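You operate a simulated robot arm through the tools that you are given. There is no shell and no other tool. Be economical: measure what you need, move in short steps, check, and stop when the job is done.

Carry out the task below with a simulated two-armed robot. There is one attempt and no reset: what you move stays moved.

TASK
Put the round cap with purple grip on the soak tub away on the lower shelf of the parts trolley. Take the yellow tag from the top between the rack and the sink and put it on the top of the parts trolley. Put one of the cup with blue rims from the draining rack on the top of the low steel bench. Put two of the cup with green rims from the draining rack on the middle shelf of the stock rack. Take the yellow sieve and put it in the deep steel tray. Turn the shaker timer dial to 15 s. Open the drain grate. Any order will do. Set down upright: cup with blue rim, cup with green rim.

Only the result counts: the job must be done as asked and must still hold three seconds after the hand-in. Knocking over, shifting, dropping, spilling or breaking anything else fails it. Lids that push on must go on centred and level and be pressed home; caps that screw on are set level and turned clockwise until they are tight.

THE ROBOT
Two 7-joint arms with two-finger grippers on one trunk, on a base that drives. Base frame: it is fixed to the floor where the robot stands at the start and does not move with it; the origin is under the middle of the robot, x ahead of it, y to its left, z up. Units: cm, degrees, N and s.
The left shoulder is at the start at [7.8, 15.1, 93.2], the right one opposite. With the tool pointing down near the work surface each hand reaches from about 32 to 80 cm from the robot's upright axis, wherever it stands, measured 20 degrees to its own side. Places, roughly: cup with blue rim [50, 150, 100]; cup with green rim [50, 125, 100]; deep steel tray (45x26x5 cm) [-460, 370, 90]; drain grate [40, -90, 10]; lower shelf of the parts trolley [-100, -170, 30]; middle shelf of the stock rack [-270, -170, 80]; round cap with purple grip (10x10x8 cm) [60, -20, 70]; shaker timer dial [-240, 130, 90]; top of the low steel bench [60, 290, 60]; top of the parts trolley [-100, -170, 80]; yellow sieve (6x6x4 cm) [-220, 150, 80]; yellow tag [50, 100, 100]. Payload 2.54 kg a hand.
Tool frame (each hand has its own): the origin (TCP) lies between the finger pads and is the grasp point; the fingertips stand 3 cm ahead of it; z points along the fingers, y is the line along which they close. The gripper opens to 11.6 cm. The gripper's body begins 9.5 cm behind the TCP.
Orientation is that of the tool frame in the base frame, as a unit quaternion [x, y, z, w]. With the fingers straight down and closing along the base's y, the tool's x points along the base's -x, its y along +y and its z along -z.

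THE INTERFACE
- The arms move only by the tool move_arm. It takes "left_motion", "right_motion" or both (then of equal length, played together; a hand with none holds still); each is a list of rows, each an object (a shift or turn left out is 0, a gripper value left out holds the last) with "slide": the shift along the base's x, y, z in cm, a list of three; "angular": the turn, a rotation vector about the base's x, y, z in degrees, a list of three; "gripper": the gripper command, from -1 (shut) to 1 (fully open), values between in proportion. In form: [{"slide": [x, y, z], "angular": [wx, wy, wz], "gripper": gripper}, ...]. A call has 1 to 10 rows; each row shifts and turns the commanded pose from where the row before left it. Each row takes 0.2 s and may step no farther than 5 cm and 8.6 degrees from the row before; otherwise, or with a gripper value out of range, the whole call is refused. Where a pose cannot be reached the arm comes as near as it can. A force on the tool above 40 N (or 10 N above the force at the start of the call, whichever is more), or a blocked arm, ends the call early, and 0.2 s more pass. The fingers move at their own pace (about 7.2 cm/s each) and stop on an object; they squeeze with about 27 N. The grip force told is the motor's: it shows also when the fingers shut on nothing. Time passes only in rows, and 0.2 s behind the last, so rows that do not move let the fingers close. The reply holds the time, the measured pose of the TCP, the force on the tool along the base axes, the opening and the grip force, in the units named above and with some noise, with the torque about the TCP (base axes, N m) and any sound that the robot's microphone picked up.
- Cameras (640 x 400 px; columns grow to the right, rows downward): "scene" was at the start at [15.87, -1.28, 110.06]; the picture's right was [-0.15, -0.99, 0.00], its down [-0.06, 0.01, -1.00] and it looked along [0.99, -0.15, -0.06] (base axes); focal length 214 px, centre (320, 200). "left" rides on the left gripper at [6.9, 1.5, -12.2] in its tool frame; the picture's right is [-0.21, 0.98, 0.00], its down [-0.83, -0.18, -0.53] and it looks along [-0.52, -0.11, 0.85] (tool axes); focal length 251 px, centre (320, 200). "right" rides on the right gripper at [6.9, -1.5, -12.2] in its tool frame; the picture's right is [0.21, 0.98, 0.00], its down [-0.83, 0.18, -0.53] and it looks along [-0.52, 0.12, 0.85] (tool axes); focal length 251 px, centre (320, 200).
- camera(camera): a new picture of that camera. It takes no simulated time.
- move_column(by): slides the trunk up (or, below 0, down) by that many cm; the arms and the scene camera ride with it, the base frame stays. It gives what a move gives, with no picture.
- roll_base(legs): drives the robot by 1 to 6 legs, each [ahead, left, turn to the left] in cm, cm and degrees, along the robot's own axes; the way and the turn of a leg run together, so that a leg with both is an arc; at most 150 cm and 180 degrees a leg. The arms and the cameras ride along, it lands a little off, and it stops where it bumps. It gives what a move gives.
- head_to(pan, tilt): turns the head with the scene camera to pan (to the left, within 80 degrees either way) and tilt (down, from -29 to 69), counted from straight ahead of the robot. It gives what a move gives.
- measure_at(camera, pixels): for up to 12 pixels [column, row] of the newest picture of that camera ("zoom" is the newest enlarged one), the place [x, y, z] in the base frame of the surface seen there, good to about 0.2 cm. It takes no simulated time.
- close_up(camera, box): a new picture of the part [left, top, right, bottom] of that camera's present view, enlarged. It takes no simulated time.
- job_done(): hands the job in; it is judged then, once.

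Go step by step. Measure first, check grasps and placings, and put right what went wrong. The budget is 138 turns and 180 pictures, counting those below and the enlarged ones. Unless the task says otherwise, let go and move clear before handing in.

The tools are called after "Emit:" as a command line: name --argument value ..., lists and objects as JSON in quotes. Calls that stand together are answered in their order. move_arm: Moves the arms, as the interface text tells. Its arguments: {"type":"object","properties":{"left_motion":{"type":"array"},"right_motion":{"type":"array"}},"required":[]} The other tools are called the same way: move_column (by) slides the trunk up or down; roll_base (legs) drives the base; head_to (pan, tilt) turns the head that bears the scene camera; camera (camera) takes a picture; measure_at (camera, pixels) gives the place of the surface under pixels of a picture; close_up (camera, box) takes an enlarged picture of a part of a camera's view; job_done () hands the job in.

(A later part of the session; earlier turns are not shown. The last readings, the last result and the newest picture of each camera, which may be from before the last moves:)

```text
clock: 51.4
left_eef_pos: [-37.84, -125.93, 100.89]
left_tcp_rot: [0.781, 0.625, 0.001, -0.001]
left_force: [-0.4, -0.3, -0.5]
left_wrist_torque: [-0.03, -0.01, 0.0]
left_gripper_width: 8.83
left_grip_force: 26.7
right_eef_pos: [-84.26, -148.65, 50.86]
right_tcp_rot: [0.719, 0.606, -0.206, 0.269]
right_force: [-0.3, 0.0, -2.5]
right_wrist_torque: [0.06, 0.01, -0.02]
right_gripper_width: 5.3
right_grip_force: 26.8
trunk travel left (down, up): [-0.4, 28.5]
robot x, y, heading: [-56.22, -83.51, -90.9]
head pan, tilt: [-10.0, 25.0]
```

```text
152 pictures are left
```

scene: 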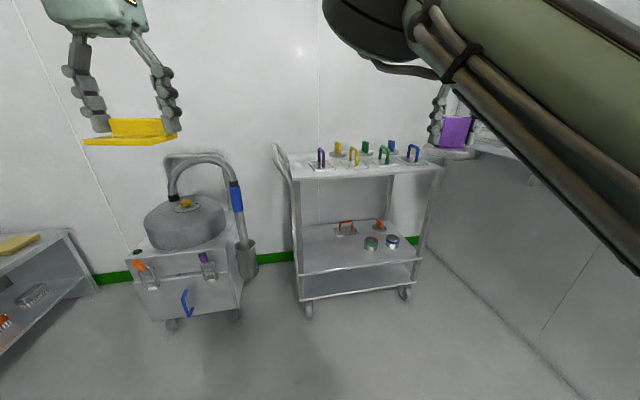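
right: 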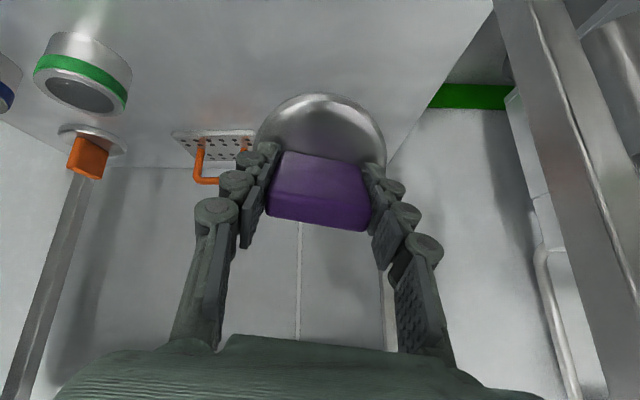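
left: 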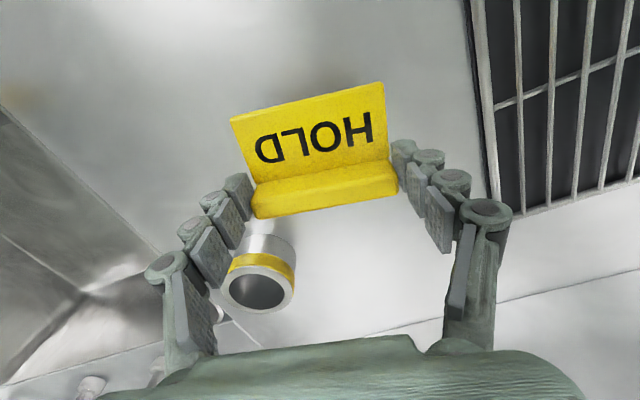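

The lower shelf is clear under the cap. Moving 4 cm in and lowering towards z≈39.

Emit:
move_arm --right_motion '[{"slide": [0, -2, -3]}, {"slide": [0, -2, -3]}, {"slide": [0, 0, -3]}, {"slide": [0, 0, -1.5]}, {"slide": [0, 0, -0.7]}, {}]'

Emit:
camera --camera "right"

```text
clock: 52.8
left_eef_pos: [-37.93, -125.93, 100.88]
left_tcp_rot: [0.781, 0.624, 0.0, -0.001]
left_force: [-0.2, -0.7, 0.1]
left_wrist_torque: [0.01, 0.01, -0.02]
left_gripper_width: 8.89
left_grip_force: 27.5
right_eef_pos: [-84.24, -152.75, 39.53]
right_tcp_rot: [0.719, 0.607, -0.206, 0.269]
right_force: [-0.3, -0.2, -3.7]
right_wrist_torque: [0.09, -0.01, -0.02]
right_gripper_width: 5.31
right_grip_force: 26.9
trunk travel left (down, up): [-0.4, 28.5]
robot x, y, heading: [-55.86, -82.91, -90.8]
head pan, tilt: [-10.0, 25.0]
```

```text
151 pictures are left
```

right: 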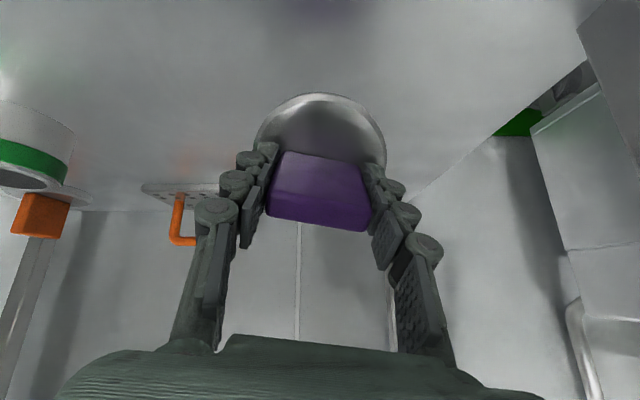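

Just above contact. I'll reduce the tilt by ~16°, then lower to touch.

Emit:
move_arm --right_motion '[{"slide": [0, -1, 0], "angular": [8, 0, 0]}, {"slide": [0, -1, 0], "angular": [8, 0, 0]}, {}, {"slide": [0, 0, -0.5]}, {"slide": [0, 0, -0.4]}, {"slide": [0, 0, -0.3]}, {}]'

```text
clock: 54.4
left_eef_pos: [-37.93, -125.91, 100.88]
left_tcp_rot: [0.781, 0.625, 0.001, -0.001]
left_force: [0.2, 1.2, -0.5]
left_wrist_torque: [0.02, 0.01, 0.0]
left_gripper_width: 8.89
left_grip_force: 27.3
right_eef_pos: [-84.38, -154.77, 38.36]
right_tcp_rot: [0.749, 0.63, -0.121, 0.167]
right_force: [0.3, 0.0, -3.1]
right_wrist_torque: [0.03, 0.0, -0.01]
right_gripper_width: 5.32
right_grip_force: 26.9
trunk travel left (down, up): [-0.4, 28.5]
robot x, y, heading: [-55.74, -83.42, -90.7]
head pan, tilt: [-10.0, 25.0]
```

Not touching yet (force still only −3 N). Lowering in smaller steps until contact.

Emit:
move_arm --right_motion '[{"slide": [0, 0, -0.4]}, {"slide": [0, 0, -0.4]}, {"slide": [0, 0, -0.4]}, {}]'

Emit:
camera --camera "right"

```text
clock: 55.4
left_eef_pos: [-37.82, -125.9, 100.99]
left_tcp_rot: [0.781, 0.625, 0.0, 0.0]
left_force: [0.8, 0.8, -1.3]
left_wrist_torque: [-0.03, 0.01, -0.01]
left_gripper_width: 8.87
left_grip_force: 27.3
right_eef_pos: [-84.33, -154.81, 37.42]
right_tcp_rot: [0.749, 0.629, -0.122, 0.168]
right_force: [2.3, 5.0, 10.6]
right_wrist_torque: [0.6, -0.06, -0.07]
right_gripper_width: 5.38
right_grip_force: 26.8
trunk travel left (down, up): [-0.4, 28.5]
robot x, y, heading: [-56.05, -83.2, -90.6]
head pan, tilt: [-10.0, 25.0]
```

```text
150 pictures are left
```

right: 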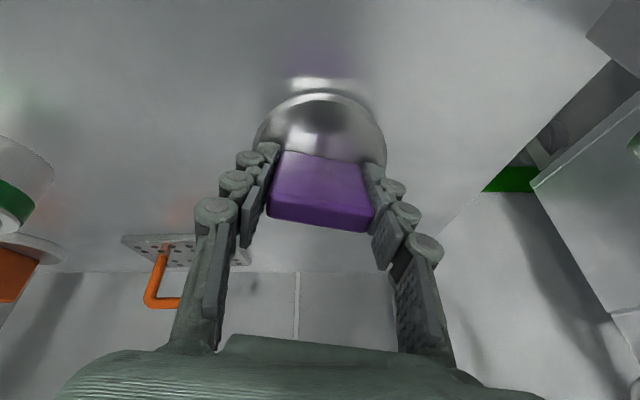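

Contact at 10 N. Opening slowly, then backing out along the tool axis.

Emit:
move_arm --right_motion '[{"slide": [0, 0, 0.2], "gripper": 0.1}, {"gripper": 0.2}, {"gripper": 0.5}, {"gripper": 0.5}]'

Emit:
camera --camera "right"

```text
clock: 56.4
left_eef_pos: [-37.87, -125.92, 100.93]
left_tcp_rot: [0.781, 0.625, -0.001, -0.001]
left_force: [0.5, -0.5, -0.7]
left_wrist_torque: [-0.03, -0.02, -0.01]
left_gripper_width: 8.85
left_grip_force: 27.1
right_eef_pos: [-84.4, -154.57, 37.49]
right_tcp_rot: [0.75, 0.629, -0.121, 0.167]
right_force: [0.6, 0.4, -0.7]
right_wrist_torque: [-0.02, -0.02, 0.01]
right_gripper_width: 8.68
right_grip_force: 0.1
trunk travel left (down, up): [-0.4, 28.5]
robot x, y, heading: [-55.8, -83.37, -91.1]
head pan, tilt: [-10.0, 25.0]
```

```text
149 pictures are left
```

right: 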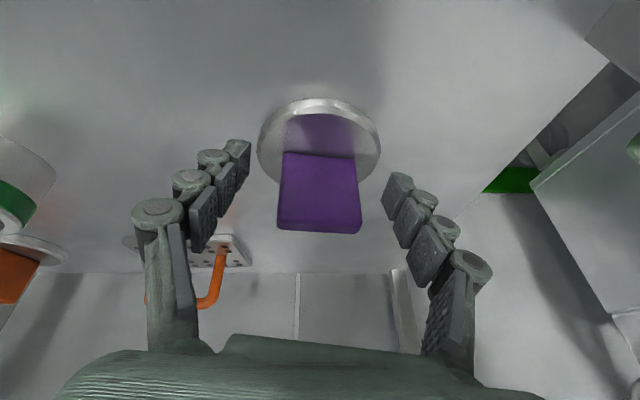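

The cap sits flat on the lower shelf. Backing the hand out, then the base.

Emit:
move_arm --right_motion '[{"slide": [0, 2, 3.5]}, {"slide": [0, 3, 3]}, {"slide": [0, 4.5, 1]}, {"slide": [0, 4.5, 0]}]'

Emit:
roll_base --legs '[[-25, 0, 0]]'

Emit:
move_column --by 16.5

Emit:
camera --camera "scene"

```text
clock: 57.4
left_eef_pos: [-37.92, -125.86, 100.88]
left_tcp_rot: [0.781, 0.624, 0.0, 0.0]
left_force: [0.2, 0.4, -0.3]
left_wrist_torque: [-0.01, 0.01, 0.01]
left_gripper_width: 8.86
left_grip_force: 26.9
right_eef_pos: [-84.67, -140.86, 44.83]
right_tcp_rot: [0.749, 0.63, -0.12, 0.167]
right_force: [-0.3, 0.2, 0.3]
right_wrist_torque: [-0.01, -0.02, 0.02]
right_gripper_width: 8.68
right_grip_force: 0.0
right hand out of reach, approached as far as the arm can: row 4
trunk travel left (down, up): [-0.4, 28.5]
robot x, y, heading: [-55.96, -83.04, -90.9]
head pan, tilt: [-10.0, 25.0]
```

```text
clock: 59.2
left_eef_pos: [-37.33, -101.47, 100.93]
left_tcp_rot: [0.78, 0.626, 0.0, -0.001]
left_force: [-0.2, 0.2, -0.7]
left_wrist_torque: [0.06, -0.03, -0.01]
left_gripper_width: 8.86
left_grip_force: 26.6
right_eef_pos: [-84.22, -116.65, 44.92]
right_tcp_rot: [0.749, 0.63, -0.12, 0.168]
right_force: [0.6, 0.1, 0.0]
right_wrist_torque: [0.01, -0.01, 0.02]
right_gripper_width: 8.71
right_grip_force: 0.1
trunk travel left (down, up): [-0.4, 28.5]
robot x, y, heading: [-55.48, -58.98, -90.6]
head pan, tilt: [-10.0, 25.0]
```

```text
clock: 61.1
left_eef_pos: [-37.43, -101.51, 117.34]
left_tcp_rot: [0.78, 0.626, 0.0, -0.001]
left_force: [-0.4, 0.6, -0.5]
left_wrist_torque: [-0.02, 0.01, 0.04]
left_gripper_width: 8.85
left_grip_force: 27.4
right_eef_pos: [-84.28, -116.72, 61.32]
right_tcp_rot: [0.749, 0.63, -0.12, 0.167]
right_force: [-0.9, 0.3, 0.6]
right_wrist_torque: [-0.01, -0.01, 0.01]
right_gripper_width: 8.71
right_grip_force: 0.1
trunk travel left (down, up): [-16.9, 12.0]
robot x, y, heading: [-55.49, -58.64, -90.5]
head pan, tilt: [-10.0, 25.0]
```

```text
148 pictures are left
```

scene: 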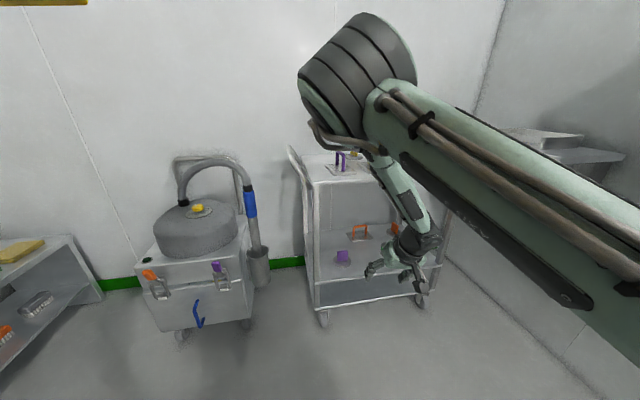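

The cap stands upright at (342,257) on the lower shelf. Next I'll raise and retract the right hand, then sidestep right for the tag.

Emit:
move_arm --right_motion '[{"slide": [-1.5, 2, 4.3], "angular": [2.4, 0, 0]}, {"slide": [-1.5, 2, 4.3], "angular": [2.4, 0, 0]}, {"slide": [-1.5, 2, 4.3], "angular": [2.4, 0, 0]}, {"slide": [-1.5, 2, 4.3], "angular": [2.4, 0, 0]}, {"slide": [-1.5, 2, 4.3], "angular": [2.4, 0, 0]}, {"slide": [-1.5, 2, 4.3], "angular": [2.4, 0, 0]}, {"slide": [-1.5, 2, 4.3], "angular": [2.4, 0, 0]}, {"slide": [-1.5, 2, 4.3], "angular": [2.4, 0, 0]}, {"slide": [-1.5, 2, 4.3], "angular": [2.4, 0, 0]}, {"slide": [-1.5, 2, 4.3], "angular": [2.4, 0, 0]}]'

Emit:
roll_base --legs '[[10, -41.5, 0.5]]'

Emit:
head_to --pan 15 --tilt 30

Emit:
camera --camera "scene"

```text
clock: 63.3
left_eef_pos: [-37.48, -101.54, 117.34]
left_tcp_rot: [0.779, 0.627, 0.001, -0.002]
left_force: [-0.6, 0.5, 0.2]
left_wrist_torque: [0.0, 0.0, 0.01]
left_gripper_width: 8.84
left_grip_force: 26.4
right_eef_pos: [-99.32, -96.44, 104.38]
right_tcp_rot: [0.767, 0.642, 0.014, 0.007]
right_force: [0.5, 0.0, 0.4]
right_wrist_torque: [-0.02, 0.0, -0.01]
right_gripper_width: 8.7
right_grip_force: 0.2
trunk travel left (down, up): [-16.9, 12.0]
robot x, y, heading: [-55.16, -59.14, -90.4]
head pan, tilt: [-10.0, 25.0]
```

```text
clock: 67.7
left_eef_pos: [-78.42, -111.17, 117.41]
left_tcp_rot: [0.782, 0.624, 0.0, -0.001]
left_force: [-0.4, -0.1, -0.4]
left_wrist_torque: [0.0, 0.0, -0.03]
left_gripper_width: 8.88
left_grip_force: 27.3
right_eef_pos: [-140.38, -105.76, 104.2]
right_tcp_rot: [0.769, 0.639, 0.013, 0.008]
right_force: [-1.0, 2.0, 1.0]
right_wrist_torque: [-0.02, 0.02, -0.01]
right_gripper_width: 8.72
right_grip_force: 0.0
trunk travel left (down, up): [-16.9, 12.0]
robot x, y, heading: [-96.32, -68.59, -90.9]
head pan, tilt: [-10.0, 25.0]
```

```text
clock: 68.6
left_eef_pos: [-78.55, -111.2, 117.35]
left_tcp_rot: [0.782, 0.624, 0.0, -0.001]
left_force: [-0.1, 0.7, -0.6]
left_wrist_torque: [-0.01, -0.01, -0.04]
left_gripper_width: 8.89
left_grip_force: 27.3
right_eef_pos: [-140.46, -105.74, 104.34]
right_tcp_rot: [0.769, 0.639, 0.014, 0.008]
right_force: [0.3, 0.7, 0.5]
right_wrist_torque: [0.03, -0.01, 0.0]
right_gripper_width: 8.71
right_grip_force: 0.0
trunk travel left (down, up): [-16.9, 12.0]
robot x, y, heading: [-96.33, -68.23, -91.1]
head pan, tilt: [15.0, 30.0]
```

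```text
147 pictures are left
```

scene: 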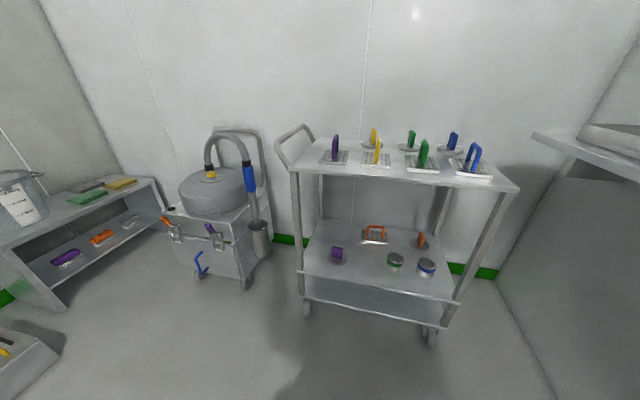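

The trolley-top back-left is clear at (320,147)–(350,145). Raising the right hand above the partition shelf height and driving forward 36.

Emit:
move_arm --right_motion '[{"slide": [2, 1, 4]}, {"slide": [2, 1, 4]}, {}]'

Emit:
roll_base --legs '[[36, 0, 1]]'

Emit:
head_to --pan 15 --tilt 40

Emit:
camera --camera "scene"

Emit:
camera --camera "left"

```text
clock: 69.4
left_eef_pos: [-78.46, -111.19, 117.43]
left_tcp_rot: [0.781, 0.624, 0.0, -0.001]
left_force: [-0.1, 0.0, -0.6]
left_wrist_torque: [0.01, -0.04, 0.02]
left_gripper_width: 8.87
left_grip_force: 26.5
right_eef_pos: [-136.45, -103.77, 111.98]
right_tcp_rot: [0.769, 0.639, 0.019, 0.007]
right_force: [-0.1, 0.4, -0.2]
right_wrist_torque: [-0.01, -0.03, -0.05]
right_gripper_width: 8.69
right_grip_force: 0.0
trunk travel left (down, up): [-16.9, 12.0]
robot x, y, heading: [-95.98, -68.48, -90.9]
head pan, tilt: [15.0, 30.0]
```

```text
clock: 71.7
left_eef_pos: [-77.86, -146.99, 117.3]
left_tcp_rot: [0.775, 0.632, 0.0, -0.001]
left_force: [1.0, -0.4, -0.8]
left_wrist_torque: [0.01, -0.02, 0.01]
left_gripper_width: 8.88
left_grip_force: 27.0
right_eef_pos: [-135.65, -140.59, 112.24]
right_tcp_rot: [0.761, 0.648, 0.016, 0.008]
right_force: [0.3, -0.6, 0.3]
right_wrist_torque: [0.01, 0.03, 0.02]
right_gripper_width: 8.69
right_grip_force: 0.1
trunk travel left (down, up): [-16.9, 12.0]
robot x, y, heading: [-96.73, -104.78, -89.4]
head pan, tilt: [15.0, 30.0]
```

```text
clock: 72.5
left_eef_pos: [-77.91, -146.71, 117.36]
left_tcp_rot: [0.775, 0.632, -0.001, -0.001]
left_force: [-0.7, 0.4, 0.1]
left_wrist_torque: [-0.02, -0.04, -0.01]
left_gripper_width: 8.86
left_grip_force: 26.7
right_eef_pos: [-135.67, -140.74, 112.02]
right_tcp_rot: [0.762, 0.647, 0.018, 0.006]
right_force: [0.0, 1.2, 0.4]
right_wrist_torque: [0.0, 0.0, 0.01]
right_gripper_width: 8.7
right_grip_force: 0.0
trunk travel left (down, up): [-16.9, 12.0]
robot x, y, heading: [-96.53, -104.58, -90.0]
head pan, tilt: [15.0, 40.0]
```

```text
146 pictures are left
```

scene: 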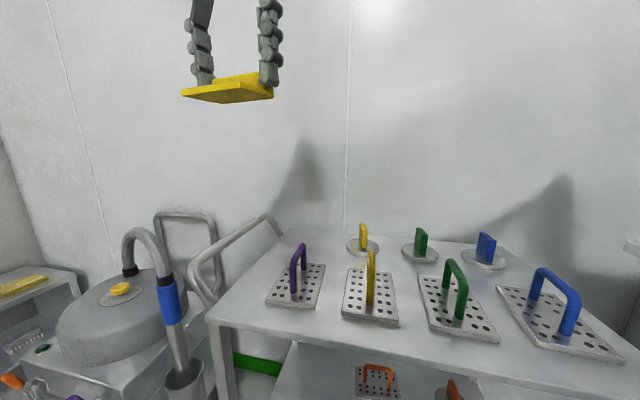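

```text
145 pictures are left
```

left: 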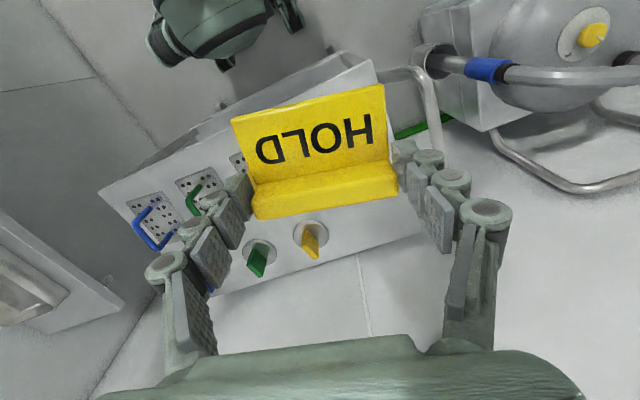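

Free space is at scene (290–340, 235–255). Measuring the surrounding items to pick the exact spot.

Emit:
measure_at --camera "scene" --pixels '[[285, 232], [283, 262], [325, 265], [345, 235], [350, 248], [310, 245], [265, 217], [297, 247], [340, 228], [363, 226], [205, 318], [282, 236]]'

```text
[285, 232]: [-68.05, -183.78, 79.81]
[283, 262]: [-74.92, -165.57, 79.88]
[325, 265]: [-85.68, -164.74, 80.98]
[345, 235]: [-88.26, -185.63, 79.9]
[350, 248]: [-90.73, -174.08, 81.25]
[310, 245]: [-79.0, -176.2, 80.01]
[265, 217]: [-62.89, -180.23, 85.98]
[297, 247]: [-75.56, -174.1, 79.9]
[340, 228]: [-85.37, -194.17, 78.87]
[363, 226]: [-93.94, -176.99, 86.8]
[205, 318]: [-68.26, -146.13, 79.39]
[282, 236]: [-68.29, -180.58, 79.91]
```

Target TCP is (−77.5, −178, 83.3). Moving above it and down part way.

Emit:
move_arm --left_motion '[{"slide": [0, -4.45, -1.5]}, {"slide": [0, -4.45, -1.5]}, {"slide": [0, -4.45, -1.5]}, {"slide": [0, -4.45, -1.5]}, {"slide": [0, -4.45, -1.5]}, {"slide": [0, -4.45, -1.5]}, {"slide": [0.3, -4.45, -1.5]}, {"slide": [0, 0, -5]}, {"slide": [0, 0, -5]}, {}]'

Emit:
camera --camera "left"

Emit:
camera --camera "scene"

```text
clock: 74.7
left_eef_pos: [-78.41, -171.63, 93.08]
left_tcp_rot: [0.775, 0.633, -0.001, -0.001]
left_force: [-0.4, -0.2, 0.0]
left_wrist_torque: [0.01, -0.01, 0.01]
left_gripper_width: 8.88
left_grip_force: 26.8
left hand out of reach, approached as far as the arm can: row 5, 6, 7
right_eef_pos: [-135.67, -140.63, 112.14]
right_tcp_rot: [0.762, 0.647, 0.016, 0.006]
right_force: [-0.9, 0.4, -1.0]
right_wrist_torque: [0.01, 0.02, 0.01]
right_gripper_width: 8.7
right_grip_force: 0.1
trunk travel left (down, up): [-16.9, 12.0]
robot x, y, heading: [-96.54, -104.77, -89.7]
head pan, tilt: [15.0, 40.0]
```

```text
144 pictures are left
```

left: 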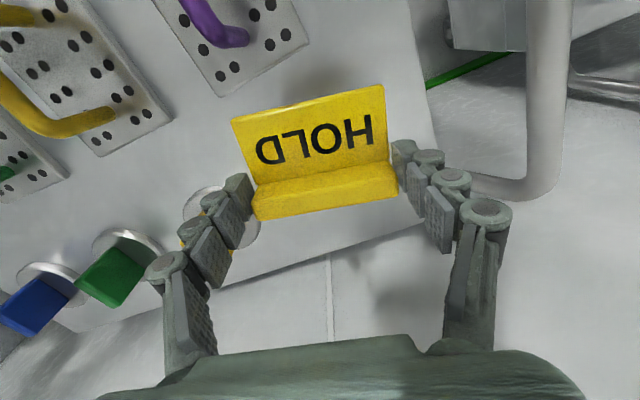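

```text
143 pictures are left
```

scene: 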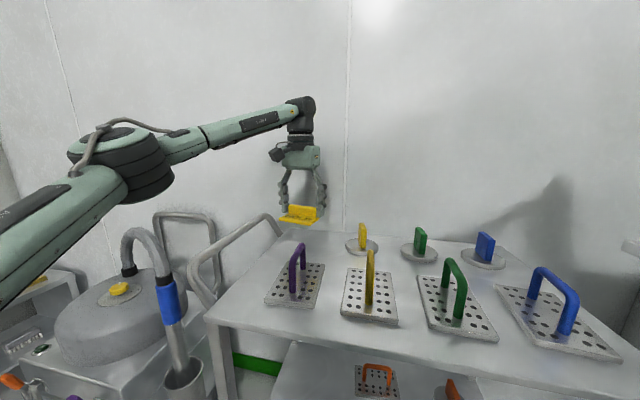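

Short in y by 6 cm at full stretch, so I'll nudge the base forward 6 and left 1.

Emit:
roll_base --legs '[[6, 1.2, 0]]'

Emit:
camera --camera "left"

```text
clock: 75.6
left_eef_pos: [-77.19, -177.63, 93.14]
left_tcp_rot: [0.775, 0.631, 0.001, -0.001]
left_force: [0.1, 0.3, -0.7]
left_wrist_torque: [0.03, 0.06, -0.01]
left_gripper_width: 8.88
left_grip_force: 26.8
right_eef_pos: [-134.5, -146.57, 112.18]
right_tcp_rot: [0.763, 0.647, 0.017, 0.005]
right_force: [0.2, -0.4, 0.0]
right_wrist_torque: [0.03, 0.01, 0.0]
right_gripper_width: 8.71
right_grip_force: 0.1
trunk travel left (down, up): [-16.9, 12.0]
robot x, y, heading: [-95.48, -110.57, -89.8]
head pan, tilt: [15.0, 40.0]
```

```text
142 pictures are left
```

left: 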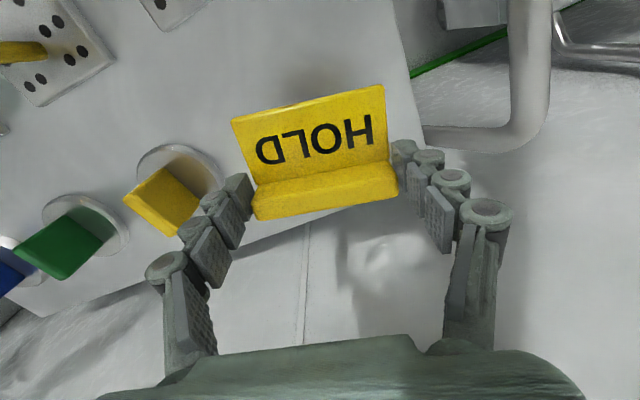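

Emit:
move_arm --left_motion '[{"slide": [0, 0, -4]}, {"slide": [0, 0, -3.5]}, {"slide": [0, 0, -1.5]}, {"slide": [0, 0, -0.5]}, {"slide": [0, 0, -0.4]}, {}]'

Emit:
camera --camera "left"

```text
clock: 77.0
left_eef_pos: [-77.19, -177.59, 83.42]
left_tcp_rot: [0.776, 0.631, -0.001, -0.002]
left_force: [-0.3, -0.2, -0.1]
left_wrist_torque: [0.01, -0.01, 0.01]
left_gripper_width: 8.87
left_grip_force: 26.5
right_eef_pos: [-134.44, -146.58, 111.89]
right_tcp_rot: [0.763, 0.646, 0.018, 0.005]
right_force: [-0.4, 0.1, 0.1]
right_wrist_torque: [-0.01, 0.0, -0.05]
right_gripper_width: 8.71
right_grip_force: 0.1
trunk travel left (down, up): [-16.9, 12.0]
robot x, y, heading: [-95.55, -110.44, -89.8]
head pan, tilt: [15.0, 40.0]
```

```text
141 pictures are left
```

left: 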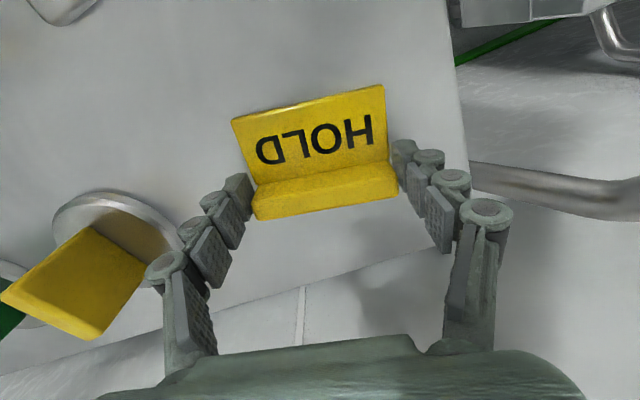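

Emit:
move_arm --left_motion '[{"slide": [0, 0, -0.3]}, {"slide": [0, 0, -0.3]}, {}]'

```text
clock: 77.8
left_eef_pos: [-77.11, -177.66, 82.88]
left_tcp_rot: [0.775, 0.632, -0.001, 0.001]
left_force: [4.1, -2.9, 17.2]
left_wrist_torque: [-0.18, -0.14, 0.01]
left_gripper_width: 8.9
left_grip_force: 26.9
right_eef_pos: [-134.46, -146.7, 112.04]
right_tcp_rot: [0.762, 0.647, 0.017, 0.005]
right_force: [0.4, 0.3, 0.1]
right_wrist_torque: [0.05, 0.02, 0.02]
right_gripper_width: 8.69
right_grip_force: 0.1
trunk travel left (down, up): [-16.9, 12.0]
robot x, y, heading: [-95.56, -110.25, -89.6]
head pan, tilt: [15.0, 40.0]
```

Contact made. Releasing and lifting away.

Emit:
move_arm --left_motion '[{"slide": [0, 0, 0.2], "gripper": 0.8}, {"gripper": 0.8}, {"gripper": 0.8}, {"slide": [0, 0, 3]}, {"slide": [0, 0, 5]}, {"slide": [0, 0, 5]}, {"slide": [0, 1, 4.5]}, {"slide": [0, 4, 2]}, {"slide": [0, 5, 0]}]'

Emit:
camera --camera "scene"

```text
clock: 79.8
left_eef_pos: [-77.26, -167.35, 102.5]
left_tcp_rot: [0.775, 0.632, -0.001, -0.001]
left_force: [0.2, 0.2, -0.2]
left_wrist_torque: [-0.03, 0.01, 0.0]
left_gripper_width: 10.45
left_grip_force: 0.0
right_eef_pos: [-134.66, -146.66, 111.98]
right_tcp_rot: [0.762, 0.647, 0.018, 0.004]
right_force: [-0.8, -0.5, 0.2]
right_wrist_torque: [-0.01, -0.01, 0.02]
right_gripper_width: 8.7
right_grip_force: 0.1
trunk travel left (down, up): [-16.9, 12.0]
robot x, y, heading: [-95.73, -110.49, -89.8]
head pan, tilt: [15.0, 40.0]
```

```text
140 pictures are left
```

scene: 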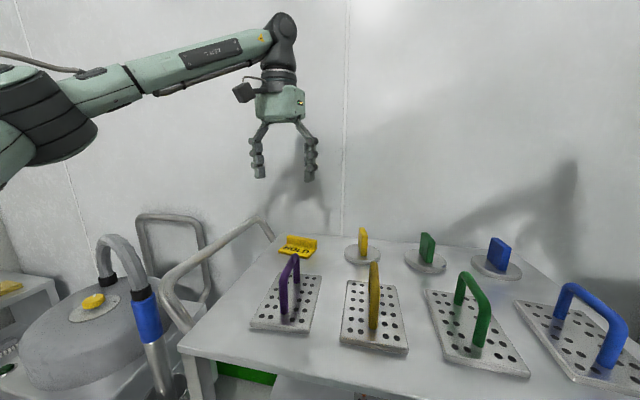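

The tag lies on the trolley top at (298,246). Next is the drain grate: back away, turn to face +x, and look at it.

Emit:
roll_base --legs '[[-40, 0, 0], [0, 0, 90], [20, -10, 0]]'

Emit:
head_to --pan -5 --tilt 35

Emit:
camera --camera "scene"

```text
clock: 87.6
left_eef_pos: [-19.43, -60.44, 102.55]
left_tcp_rot: [0.083, 0.997, -0.001, -0.001]
left_force: [0.5, -0.6, -0.5]
left_wrist_torque: [0.02, 0.01, 0.01]
left_gripper_width: 10.43
left_grip_force: 0.1
right_eef_pos: [-38.21, -118.47, 111.97]
right_tcp_rot: [0.065, 0.998, 0.016, -0.01]
right_force: [0.2, -1.2, 0.0]
right_wrist_torque: [0.0, -0.02, -0.02]
right_gripper_width: 8.71
right_grip_force: 0.0
trunk travel left (down, up): [-16.9, 12.0]
robot x, y, heading: [-75.36, -80.47, 2.2]
head pan, tilt: [15.0, 40.0]
```

```text
clock: 88.4
left_eef_pos: [-19.54, -60.61, 102.59]
left_tcp_rot: [0.084, 0.996, 0.0, -0.001]
left_force: [0.9, -0.5, 0.0]
left_wrist_torque: [0.08, 0.07, 0.01]
left_gripper_width: 10.43
left_grip_force: 0.1
right_eef_pos: [-38.21, -118.34, 112.01]
right_tcp_rot: [0.064, 0.998, 0.016, -0.011]
right_force: [-1.2, 2.0, 1.0]
right_wrist_torque: [-0.29, -0.14, 0.0]
right_gripper_width: 8.66
right_grip_force: 0.0
trunk travel left (down, up): [-16.9, 12.0]
robot x, y, heading: [-75.58, -80.85, 2.2]
head pan, tilt: [-5.0, 35.0]
```

```text
139 pictures are left
```

scene: 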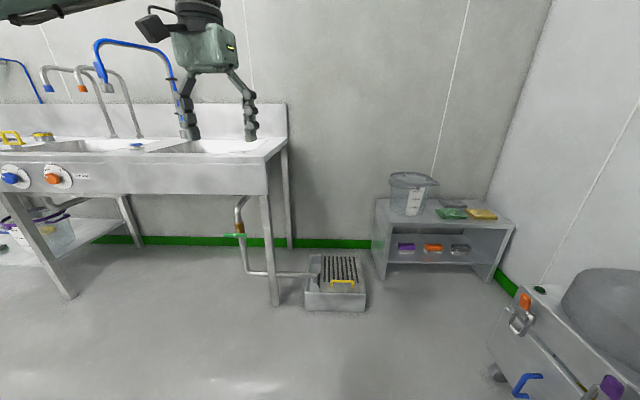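

Zooming in on the grate box.

Emit:
close_up --camera "scene" --box '[270, 235, 400, 320]'

Emit:
measure_at --camera "zoom" --pixels '[[300, 230], [350, 233], [395, 233], [300, 243], [395, 245], [230, 200], [350, 180], [240, 110], [395, 110], [175, 270], [480, 270], [290, 330]]'

```text
4.71 times, centred on (335, 278) of scene
```

zoom: 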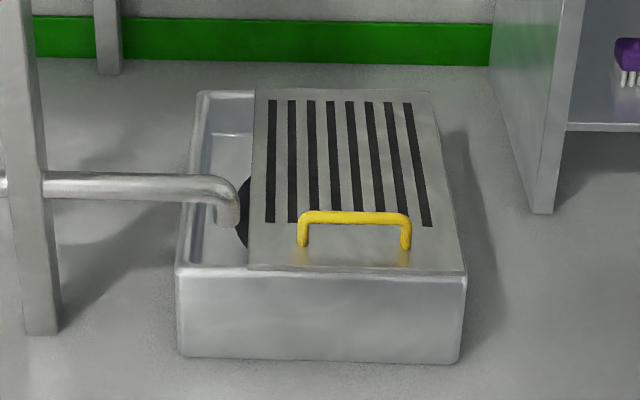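

```text
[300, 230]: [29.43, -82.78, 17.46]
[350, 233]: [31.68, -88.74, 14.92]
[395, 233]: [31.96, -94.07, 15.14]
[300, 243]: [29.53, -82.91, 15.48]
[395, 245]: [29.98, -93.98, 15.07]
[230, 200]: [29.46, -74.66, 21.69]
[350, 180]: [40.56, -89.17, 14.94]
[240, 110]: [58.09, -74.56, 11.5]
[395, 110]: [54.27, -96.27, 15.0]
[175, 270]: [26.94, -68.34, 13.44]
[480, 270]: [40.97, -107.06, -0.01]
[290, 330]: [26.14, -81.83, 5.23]
```

The plate is z≈15 with the handle bar at x≈29.6, y −83…−94, z≈19.5; the hinge is presumably at the far edge, x≈58. I'll stow the left hand, then turn the right hand so its fingers close fore-aft.

Emit:
move_arm --left_motion '[{"slide": [-3, 0, 3]}, {"slide": [-3, 0, 3]}, {"slide": [-3, 0, 3]}, {"slide": [-3, 0, 3]}, {"slide": [-3, 0, 2]}, {"slide": [-3, 0, 0]}, {}, {}, {}, {}]' --right_motion '[{"slide": [2, 0, -3], "angular": [0, 0, -8.5]}, {"slide": [2, 0, -3], "angular": [0, 0, -8.5]}, {"slide": [2, 0, -3], "angular": [0, 0, -8.5]}, {"slide": [2, 0, -3], "angular": [0, 0, -8.5]}, {"slide": [2, 0, -3], "angular": [0, 0, -8.5]}, {"slide": [2, 0, -3], "angular": [0, 0, -8.5]}, {"angular": [0, 0, -8.5]}, {"angular": [0, 0, -8.5]}, {"angular": [0, 0, -8.5]}, {"angular": [0, 0, -8]}]'

Emit:
roll_base --legs '[[32, 16, -2]]'

Emit:
move_column --by -16.5

```text
clock: 90.6
left_eef_pos: [-37.55, -60.39, 116.32]
left_tcp_rot: [0.084, 0.996, -0.001, 0.0]
left_force: [-0.9, -0.6, -0.2]
left_wrist_torque: [0.0, 0.02, 0.01]
left_gripper_width: 10.46
left_grip_force: 0.1
right_eef_pos: [-36.91, -122.1, 91.34]
right_tcp_rot: [0.718, 0.696, 0.018, 0.004]
right_force: [-0.1, -0.1, -0.4]
right_wrist_torque: [0.01, 0.0, 0.0]
right_gripper_width: 8.7
right_grip_force: 0.1
right hand out of reach, approached as far as the arm can: row 8, 9, 10
trunk travel left (down, up): [-16.9, 12.0]
robot x, y, heading: [-75.55, -80.66, 2.4]
head pan, tilt: [-5.0, 35.0]
```

```text
clock: 92.9
left_eef_pos: [-5.46, -44.7, 116.33]
left_tcp_rot: [0.097, 0.995, -0.001, -0.001]
left_force: [-0.1, 0.4, -0.4]
left_wrist_torque: [0.0, -0.02, 0.01]
left_gripper_width: 10.44
left_grip_force: 0.1
right_eef_pos: [-6.79, -106.42, 91.28]
right_tcp_rot: [0.726, 0.687, 0.019, 0.003]
right_force: [-0.2, -0.1, -0.4]
right_wrist_torque: [-0.01, 0.02, -0.05]
right_gripper_width: 8.72
right_grip_force: 0.1
trunk travel left (down, up): [-16.9, 12.0]
robot x, y, heading: [-44.22, -63.72, 0.7]
head pan, tilt: [-5.0, 35.0]
```

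```text
clock: 94.8
left_eef_pos: [-5.52, -44.77, 99.79]
left_tcp_rot: [0.098, 0.995, 0.0, 0.0]
left_force: [0.1, -0.5, -0.4]
left_wrist_torque: [-0.01, 0.0, 0.0]
left_gripper_width: 10.43
left_grip_force: 0.1
right_eef_pos: [-6.72, -106.44, 74.98]
right_tcp_rot: [0.727, 0.687, 0.019, 0.004]
right_force: [0.9, 0.7, 0.1]
right_wrist_torque: [0.02, 0.01, 0.0]
right_gripper_width: 8.68
right_grip_force: 0.1
trunk travel left (down, up): [-0.4, 28.5]
robot x, y, heading: [-44.64, -63.71, 0.5]
head pan, tilt: [-5.0, 35.0]
```

Fingers now close fore-aft. Moving 12 cm closer, then pitching the fingers forward 40° and descending to a pre-approach point.

Emit:
roll_base --legs '[[12, 0, -0.5]]'

Emit:
move_arm --right_motion '[{"slide": [1, 1.8, -4.5], "angular": [0, -4, 0], "gripper": -0.3}, {"slide": [1, 1.8, -4.5], "angular": [0, -4, 0]}, {"slide": [1, 1.8, -4.5], "angular": [0, -4, 0]}, {"slide": [1, 1.8, -4.5], "angular": [0, -4, 0]}, {"slide": [1, 1.8, -4.5], "angular": [0, -4, 0]}, {"slide": [1, 1.8, -4.5], "angular": [0, -4, 0]}, {"slide": [1, 1.8, -4.5], "angular": [0, -4, 0]}, {"slide": [1, 1.8, -4.5], "angular": [0, -4, 0]}, {"slide": [1, 1.8, -3.5], "angular": [0, -4, 0]}, {"slide": [1, 1.6, -3], "angular": [0, -4, 0]}]'

Emit:
camera --camera "right"

Emit:
camera --camera "scene"

```text
clock: 96.0
left_eef_pos: [6.56, -44.93, 99.95]
left_tcp_rot: [0.102, 0.995, -0.001, 0.0]
left_force: [0.0, 0.8, 0.1]
left_wrist_torque: [-0.01, -0.02, 0.02]
left_gripper_width: 10.45
left_grip_force: 0.0
right_eef_pos: [4.9, -106.65, 74.85]
right_tcp_rot: [0.729, 0.684, 0.019, 0.004]
right_force: [-0.3, 0.4, -0.1]
right_wrist_torque: [0.0, 0.01, 0.01]
right_gripper_width: 8.69
right_grip_force: 0.0
trunk travel left (down, up): [-0.4, 28.5]
robot x, y, heading: [-32.02, -63.83, 0.3]
head pan, tilt: [-5.0, 35.0]
```

```text
clock: 98.2
left_eef_pos: [6.62, -44.84, 99.94]
left_tcp_rot: [0.101, 0.995, -0.001, 0.0]
left_force: [0.5, -0.1, 0.7]
left_wrist_torque: [0.0, 0.01, 0.02]
left_gripper_width: 10.42
left_grip_force: 0.0
right_eef_pos: [10.18, -99.76, 33.89]
right_tcp_rot: [0.679, 0.641, 0.267, 0.239]
right_force: [0.7, 0.4, 0.1]
right_wrist_torque: [0.03, 0.01, -0.01]
right_gripper_width: 4.08
right_grip_force: 0.1
right hand out of reach, approached as far as the arm can: row 1, 2, 3, 4, 5, 6, 7
trunk travel left (down, up): [-0.4, 28.5]
robot x, y, heading: [-32.39, -63.93, -0.0]
head pan, tilt: [-5.0, 35.0]
```

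```text
137 pictures are left
```

right: 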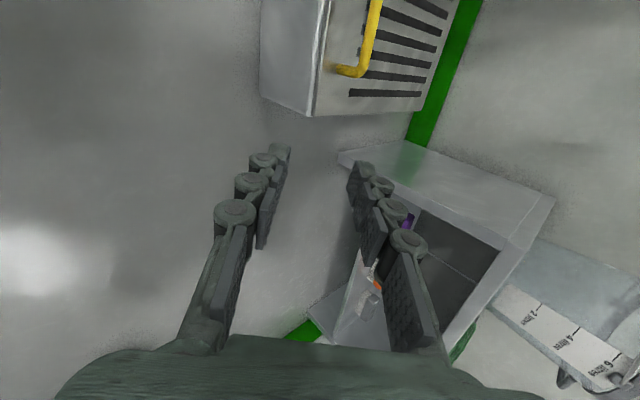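

```text
136 pictures are left
```

scene: 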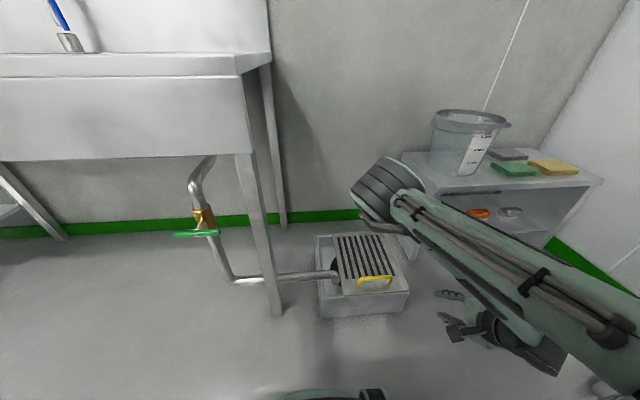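

The hand stays at lateral −36, so I'll shift the base left 11 and measure the handle from the right camera.

Emit:
roll_base --legs '[[0, 11, 0]]'

Emit:
camera --camera "right"

```text
clock: 100.0
left_eef_pos: [6.45, -33.82, 99.84]
left_tcp_rot: [0.099, 0.995, -0.001, 0.0]
left_force: [0.0, 0.2, -0.7]
left_wrist_torque: [0.01, 0.0, -0.03]
left_gripper_width: 10.43
left_grip_force: 0.0
right_eef_pos: [10.34, -88.65, 33.99]
right_tcp_rot: [0.678, 0.642, 0.268, 0.238]
right_force: [-0.4, -0.3, 0.8]
right_wrist_torque: [0.04, 0.02, -0.01]
right_gripper_width: 4.04
right_grip_force: 0.1
trunk travel left (down, up): [-0.4, 28.5]
robot x, y, heading: [-32.35, -52.7, 0.5]
head pan, tilt: [-5.0, 35.0]
```

```text
135 pictures are left
```

right: 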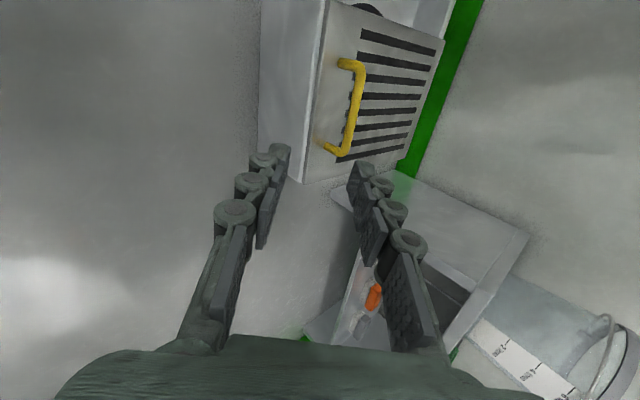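

Emit:
measure_at --camera "right" --pixels '[[363, 70], [357, 107], [349, 147], [340, 62], [326, 146], [352, 107], [362, 107], [310, 170], [400, 155], [440, 45]]'

```text
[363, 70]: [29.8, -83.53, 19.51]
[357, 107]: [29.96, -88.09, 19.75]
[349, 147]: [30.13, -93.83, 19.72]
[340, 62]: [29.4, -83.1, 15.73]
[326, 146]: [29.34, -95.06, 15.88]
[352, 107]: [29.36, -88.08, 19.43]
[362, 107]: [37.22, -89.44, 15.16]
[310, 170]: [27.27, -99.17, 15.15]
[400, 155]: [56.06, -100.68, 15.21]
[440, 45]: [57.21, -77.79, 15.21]
```

The bar's centre is (29.9, −88.6, 19.2). Moving to 8 cm short of it along the tool axis.

Emit:
move_arm --right_motion '[{"slide": [3.3, 0, -2]}, {"slide": [3.3, 0, -2]}, {"slide": [3.3, 0, -2]}, {"slide": [3.4, 0, -1.9]}, {}]'

Emit:
camera --camera "right"

```text
clock: 101.2
left_eef_pos: [6.46, -33.86, 99.85]
left_tcp_rot: [0.099, 0.995, -0.001, 0.001]
left_force: [-0.2, -0.3, 0.0]
left_wrist_torque: [-0.02, -0.02, 0.05]
left_gripper_width: 10.42
left_grip_force: 0.0
right_eef_pos: [23.59, -88.35, 25.93]
right_tcp_rot: [0.678, 0.643, 0.268, 0.237]
right_force: [0.3, -0.6, -1.3]
right_wrist_torque: [-0.02, 0.01, -0.02]
right_gripper_width: 4.04
right_grip_force: 0.1
trunk travel left (down, up): [-0.4, 28.5]
robot x, y, heading: [-32.38, -52.63, 0.6]
head pan, tilt: [-5.0, 35.0]
```

```text
134 pictures are left
```

right: 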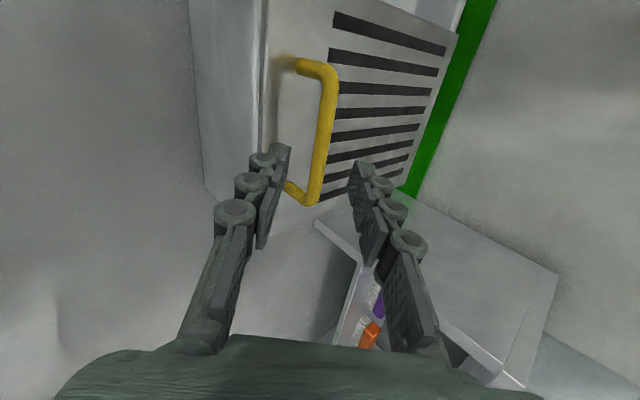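

Aligned, with the bar between the fingers. Advancing and closing.

Emit:
move_arm --right_motion '[{"slide": [2, 0, -2.2]}, {"slide": [2, 0, -2.2]}, {"slide": [1.3, 0, -1.4]}, {"gripper": -1}, {"gripper": -1}, {"gripper": -1}]'

Emit:
camera --camera "right"

```text
clock: 102.6
left_eef_pos: [6.4, -33.88, 99.91]
left_tcp_rot: [0.099, 0.995, -0.001, -0.001]
left_force: [0.1, -0.6, 0.2]
left_wrist_torque: [0.02, 0.0, -0.02]
left_gripper_width: 10.46
left_grip_force: 0.0
right_eef_pos: [28.99, -88.49, 20.2]
right_tcp_rot: [0.677, 0.642, 0.269, 0.239]
right_force: [14.0, -3.8, -2.4]
right_wrist_torque: [-0.72, -0.15, 0.59]
right_gripper_width: 1.4
right_grip_force: 39.9
trunk travel left (down, up): [-0.4, 28.5]
robot x, y, heading: [-32.47, -52.7, 0.4]
head pan, tilt: [-5.0, 35.0]
```

```text
133 pictures are left
```

right: 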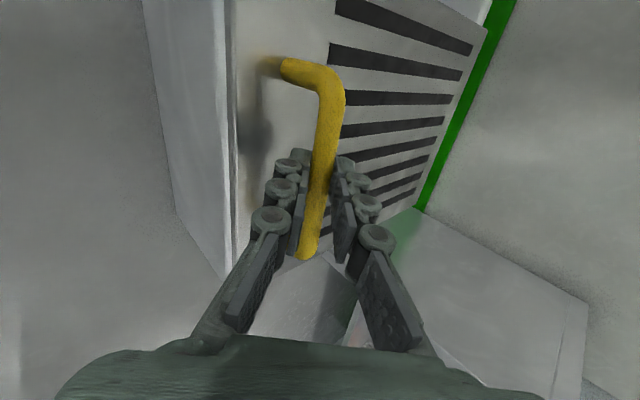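

Gripped at 1.4 cm. I'll probe the hinge by raising the bar a few centimetres along an arc about the far edge.

Emit:
move_arm --right_motion '[{"slide": [0.2, 0, 1.0], "angular": [0, 1, 0]}, {"slide": [0.2, 0, 1.0], "angular": [0, 1, 0]}, {"slide": [0.25, 0, 0.95], "angular": [0, 1, 0]}, {"slide": [0.25, 0, 0.95], "angular": [0, 1, 0]}, {}]'

Emit:
camera --camera "scene"

Emit:
camera --camera "right"

```text
clock: 103.8
left_eef_pos: [6.48, -33.85, 99.83]
left_tcp_rot: [0.099, 0.995, -0.001, -0.001]
left_force: [0.7, 0.7, -0.7]
left_wrist_torque: [-0.01, 0.02, -0.01]
left_gripper_width: 10.4
left_grip_force: 0.0
right_eef_pos: [29.82, -88.45, 23.96]
right_tcp_rot: [0.687, 0.65, 0.243, 0.214]
right_force: [16.5, -5.8, -8.8]
right_wrist_torque: [-0.66, -0.13, 0.62]
right_gripper_width: 1.39
right_grip_force: 41.1
trunk travel left (down, up): [-0.4, 28.5]
robot x, y, heading: [-32.44, -52.61, 0.5]
head pan, tilt: [-5.0, 35.0]
```

```text
132 pictures are left
```

scene: 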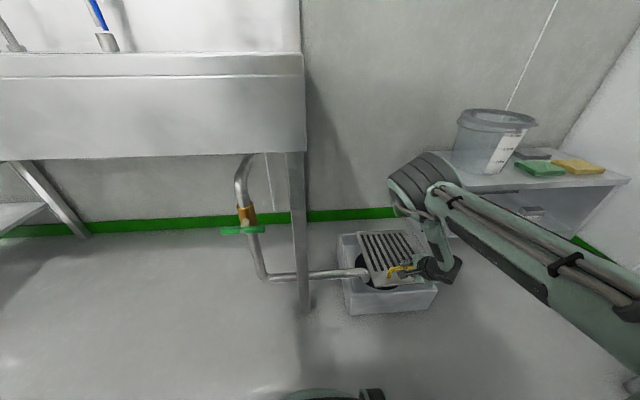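

```text
131 pictures are left
```

right: 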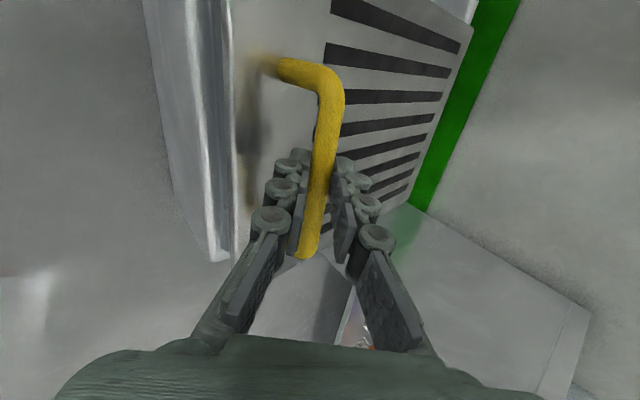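

The grate lifts about its far edge as expected. Continuing the arc to about 44°.

Emit:
move_arm --right_motion '[{"slide": [1.04, 0, 2.77], "angular": [0, 2.8, 0]}, {"slide": [1.33, 0, 2.65], "angular": [0, 2.8, 0]}, {"slide": [1.59, 0, 2.5], "angular": [0, 2.8, 0]}, {"slide": [1.85, 0, 2.33], "angular": [0, 2.8, 0]}, {"slide": [2.08, 0, 2.14], "angular": [0, 2.8, 0]}, {"slide": [2.28, 0, 1.9], "angular": [0, 2.8, 0]}, {}]'

Emit:
camera --camera "scene"

```text
clock: 105.4
left_eef_pos: [6.47, -33.95, 99.79]
left_tcp_rot: [0.099, 0.995, -0.001, 0.0]
left_force: [0.1, -0.2, -0.1]
left_wrist_torque: [0.02, -0.03, -0.01]
left_gripper_width: 10.42
left_grip_force: 0.2
right_eef_pos: [28.94, -88.39, 34.65]
right_tcp_rot: [0.709, 0.675, 0.154, 0.132]
right_force: [-0.3, -0.1, -0.4]
right_wrist_torque: [-0.01, -0.02, 0.02]
right_gripper_width: 0.0
right_grip_force: 28.5
right hand out of reach, approached as far as the arm can: row 4, 5, 6
trunk travel left (down, up): [-0.4, 28.5]
robot x, y, heading: [-32.74, -53.01, 0.4]
head pan, tilt: [-5.0, 35.0]
```

```text
130 pictures are left
```

scene: 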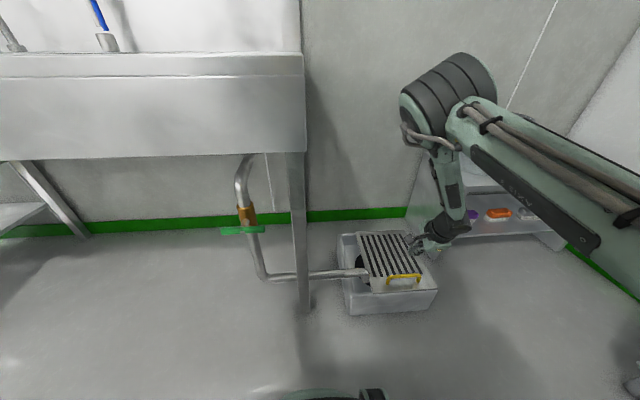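

The arm ran out of reach and the bar slipped, so the grate dropped back closed. I'll test in free air how far the hand reaches at end-of-arc poses with a fixed tilt.

Emit:
move_arm --right_motion '[{"slide": [0, 0, 3], "angular": [0, -6, 0]}, {"slide": [0, 0, 3], "angular": [0, -6, 0]}, {"slide": [0, 0, 2], "angular": [0, -6, 0]}, {"slide": [4, 0, 0]}, {"slide": [4, 0, 0]}, {"slide": [4, 0, 0]}, {"slide": [4, 0, 0]}, {"slide": [4, 0, 0]}, {}]'

```text
clock: 107.4
left_eef_pos: [6.36, -33.89, 99.75]
left_tcp_rot: [0.099, 0.995, -0.001, 0.0]
left_force: [-0.7, 0.7, -0.2]
left_wrist_torque: [-0.02, -0.01, 0.01]
left_gripper_width: 10.45
left_grip_force: 0.1
right_eef_pos: [43.5, -88.43, 40.97]
right_tcp_rot: [0.679, 0.648, 0.256, 0.23]
right_force: [-0.3, -0.1, -1.3]
right_wrist_torque: [-0.01, -0.02, -0.03]
right_gripper_width: 0.0
right_grip_force: 28.9
right hand out of reach, approached as far as the arm can: row 7, 8
trunk travel left (down, up): [-0.4, 28.5]
robot x, y, heading: [-32.49, -52.89, 0.7]
head pan, tilt: [-5.0, 35.0]
```

With 42° tilt the hand reaches 76 cm ahead. I'll move the base forward 17 and re-approach the handle.

Emit:
roll_base --legs '[[17, 0, -0.5]]'

Emit:
move_arm --right_motion '[{"slide": [-5, 0, 0], "gripper": -0.3}, {"slide": [-5, 0, 0]}, {"slide": [-5, 0, 0]}, {"slide": [-5, 0, 0]}, {"slide": [-5, 0, 0]}, {"slide": [-5, 0, 0]}, {"slide": [-4.5, 0, -2]}, {"slide": [-2, 0, -4.5]}, {"slide": [0, 0, -4.5]}, {"slide": [0, 0, -4]}]'

Emit:
camera --camera "right"

```text
clock: 108.8
left_eef_pos: [23.2, -33.83, 99.86]
left_tcp_rot: [0.102, 0.995, -0.001, 0.0]
left_force: [0.5, 0.0, 0.4]
left_wrist_torque: [0.0, 0.0, -0.01]
left_gripper_width: 10.46
left_grip_force: 0.1
right_eef_pos: [60.05, -88.72, 40.91]
right_tcp_rot: [0.681, 0.646, 0.256, 0.231]
right_force: [0.2, 0.4, 0.8]
right_wrist_torque: [-0.02, -0.01, -0.01]
right_gripper_width: 0.02
right_grip_force: 28.4
trunk travel left (down, up): [-0.4, 28.5]
robot x, y, heading: [-15.88, -52.75, 0.5]
head pan, tilt: [-5.0, 35.0]
```

```text
clock: 111.0
left_eef_pos: [23.08, -33.89, 99.95]
left_tcp_rot: [0.101, 0.995, 0.0, 0.0]
left_force: [0.1, 0.7, 0.8]
left_wrist_torque: [0.0, -0.04, -0.03]
left_gripper_width: 10.44
left_grip_force: 0.0
right_eef_pos: [23.51, -89.48, 26.31]
right_tcp_rot: [0.681, 0.648, 0.256, 0.228]
right_force: [-0.7, 0.1, 0.5]
right_wrist_torque: [0.02, 0.01, -0.02]
right_gripper_width: 4.06
right_grip_force: 0.1
right hand out of reach, approached as far as the arm can: row 10
trunk travel left (down, up): [-0.4, 28.5]
robot x, y, heading: [-16.11, -52.38, 0.3]
head pan, tilt: [-5.0, 35.0]
```

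```text
129 pictures are left
```

right: 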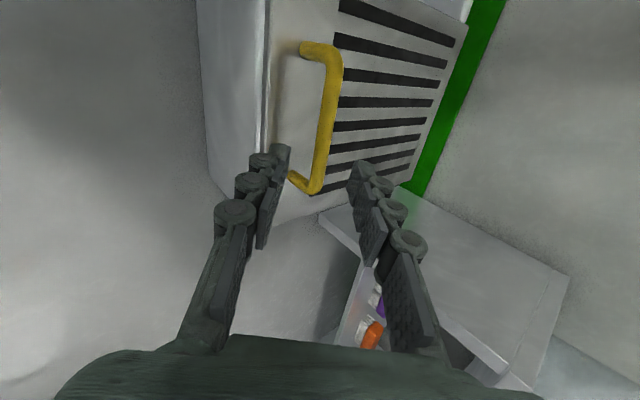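

Emit:
move_arm --right_motion '[{"slide": [2, 0.4, -2.2]}, {"slide": [2, 0.3, -2.2]}, {"slide": [1.6, 0, -1.8]}, {"gripper": -1}, {"gripper": -1}, {"gripper": -1}]'

Emit:
camera --camera "right"

```text
clock: 112.4
left_eef_pos: [23.23, -33.81, 99.92]
left_tcp_rot: [0.102, 0.995, -0.001, 0.001]
left_force: [-0.2, 0.4, 0.2]
left_wrist_torque: [0.01, 0.01, -0.02]
left_gripper_width: 10.43
left_grip_force: 0.1
right_eef_pos: [29.49, -90.43, 20.96]
right_tcp_rot: [0.681, 0.649, 0.254, 0.225]
right_force: [-23.0, 3.9, 0.7]
right_wrist_torque: [-0.45, 0.29, 0.91]
right_gripper_width: 1.37
right_grip_force: 40.0
right hand out of reach, approached as far as the arm can: row 1, 2
trunk travel left (down, up): [-0.4, 28.5]
robot x, y, heading: [-15.65, -52.58, 0.2]
head pan, tilt: [-5.0, 35.0]
```

```text
128 pictures are left
```

right: 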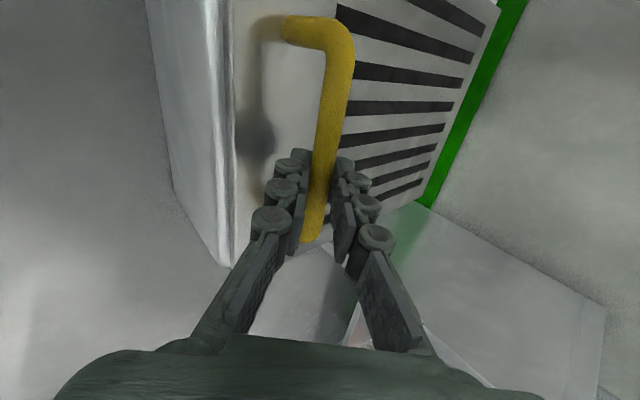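

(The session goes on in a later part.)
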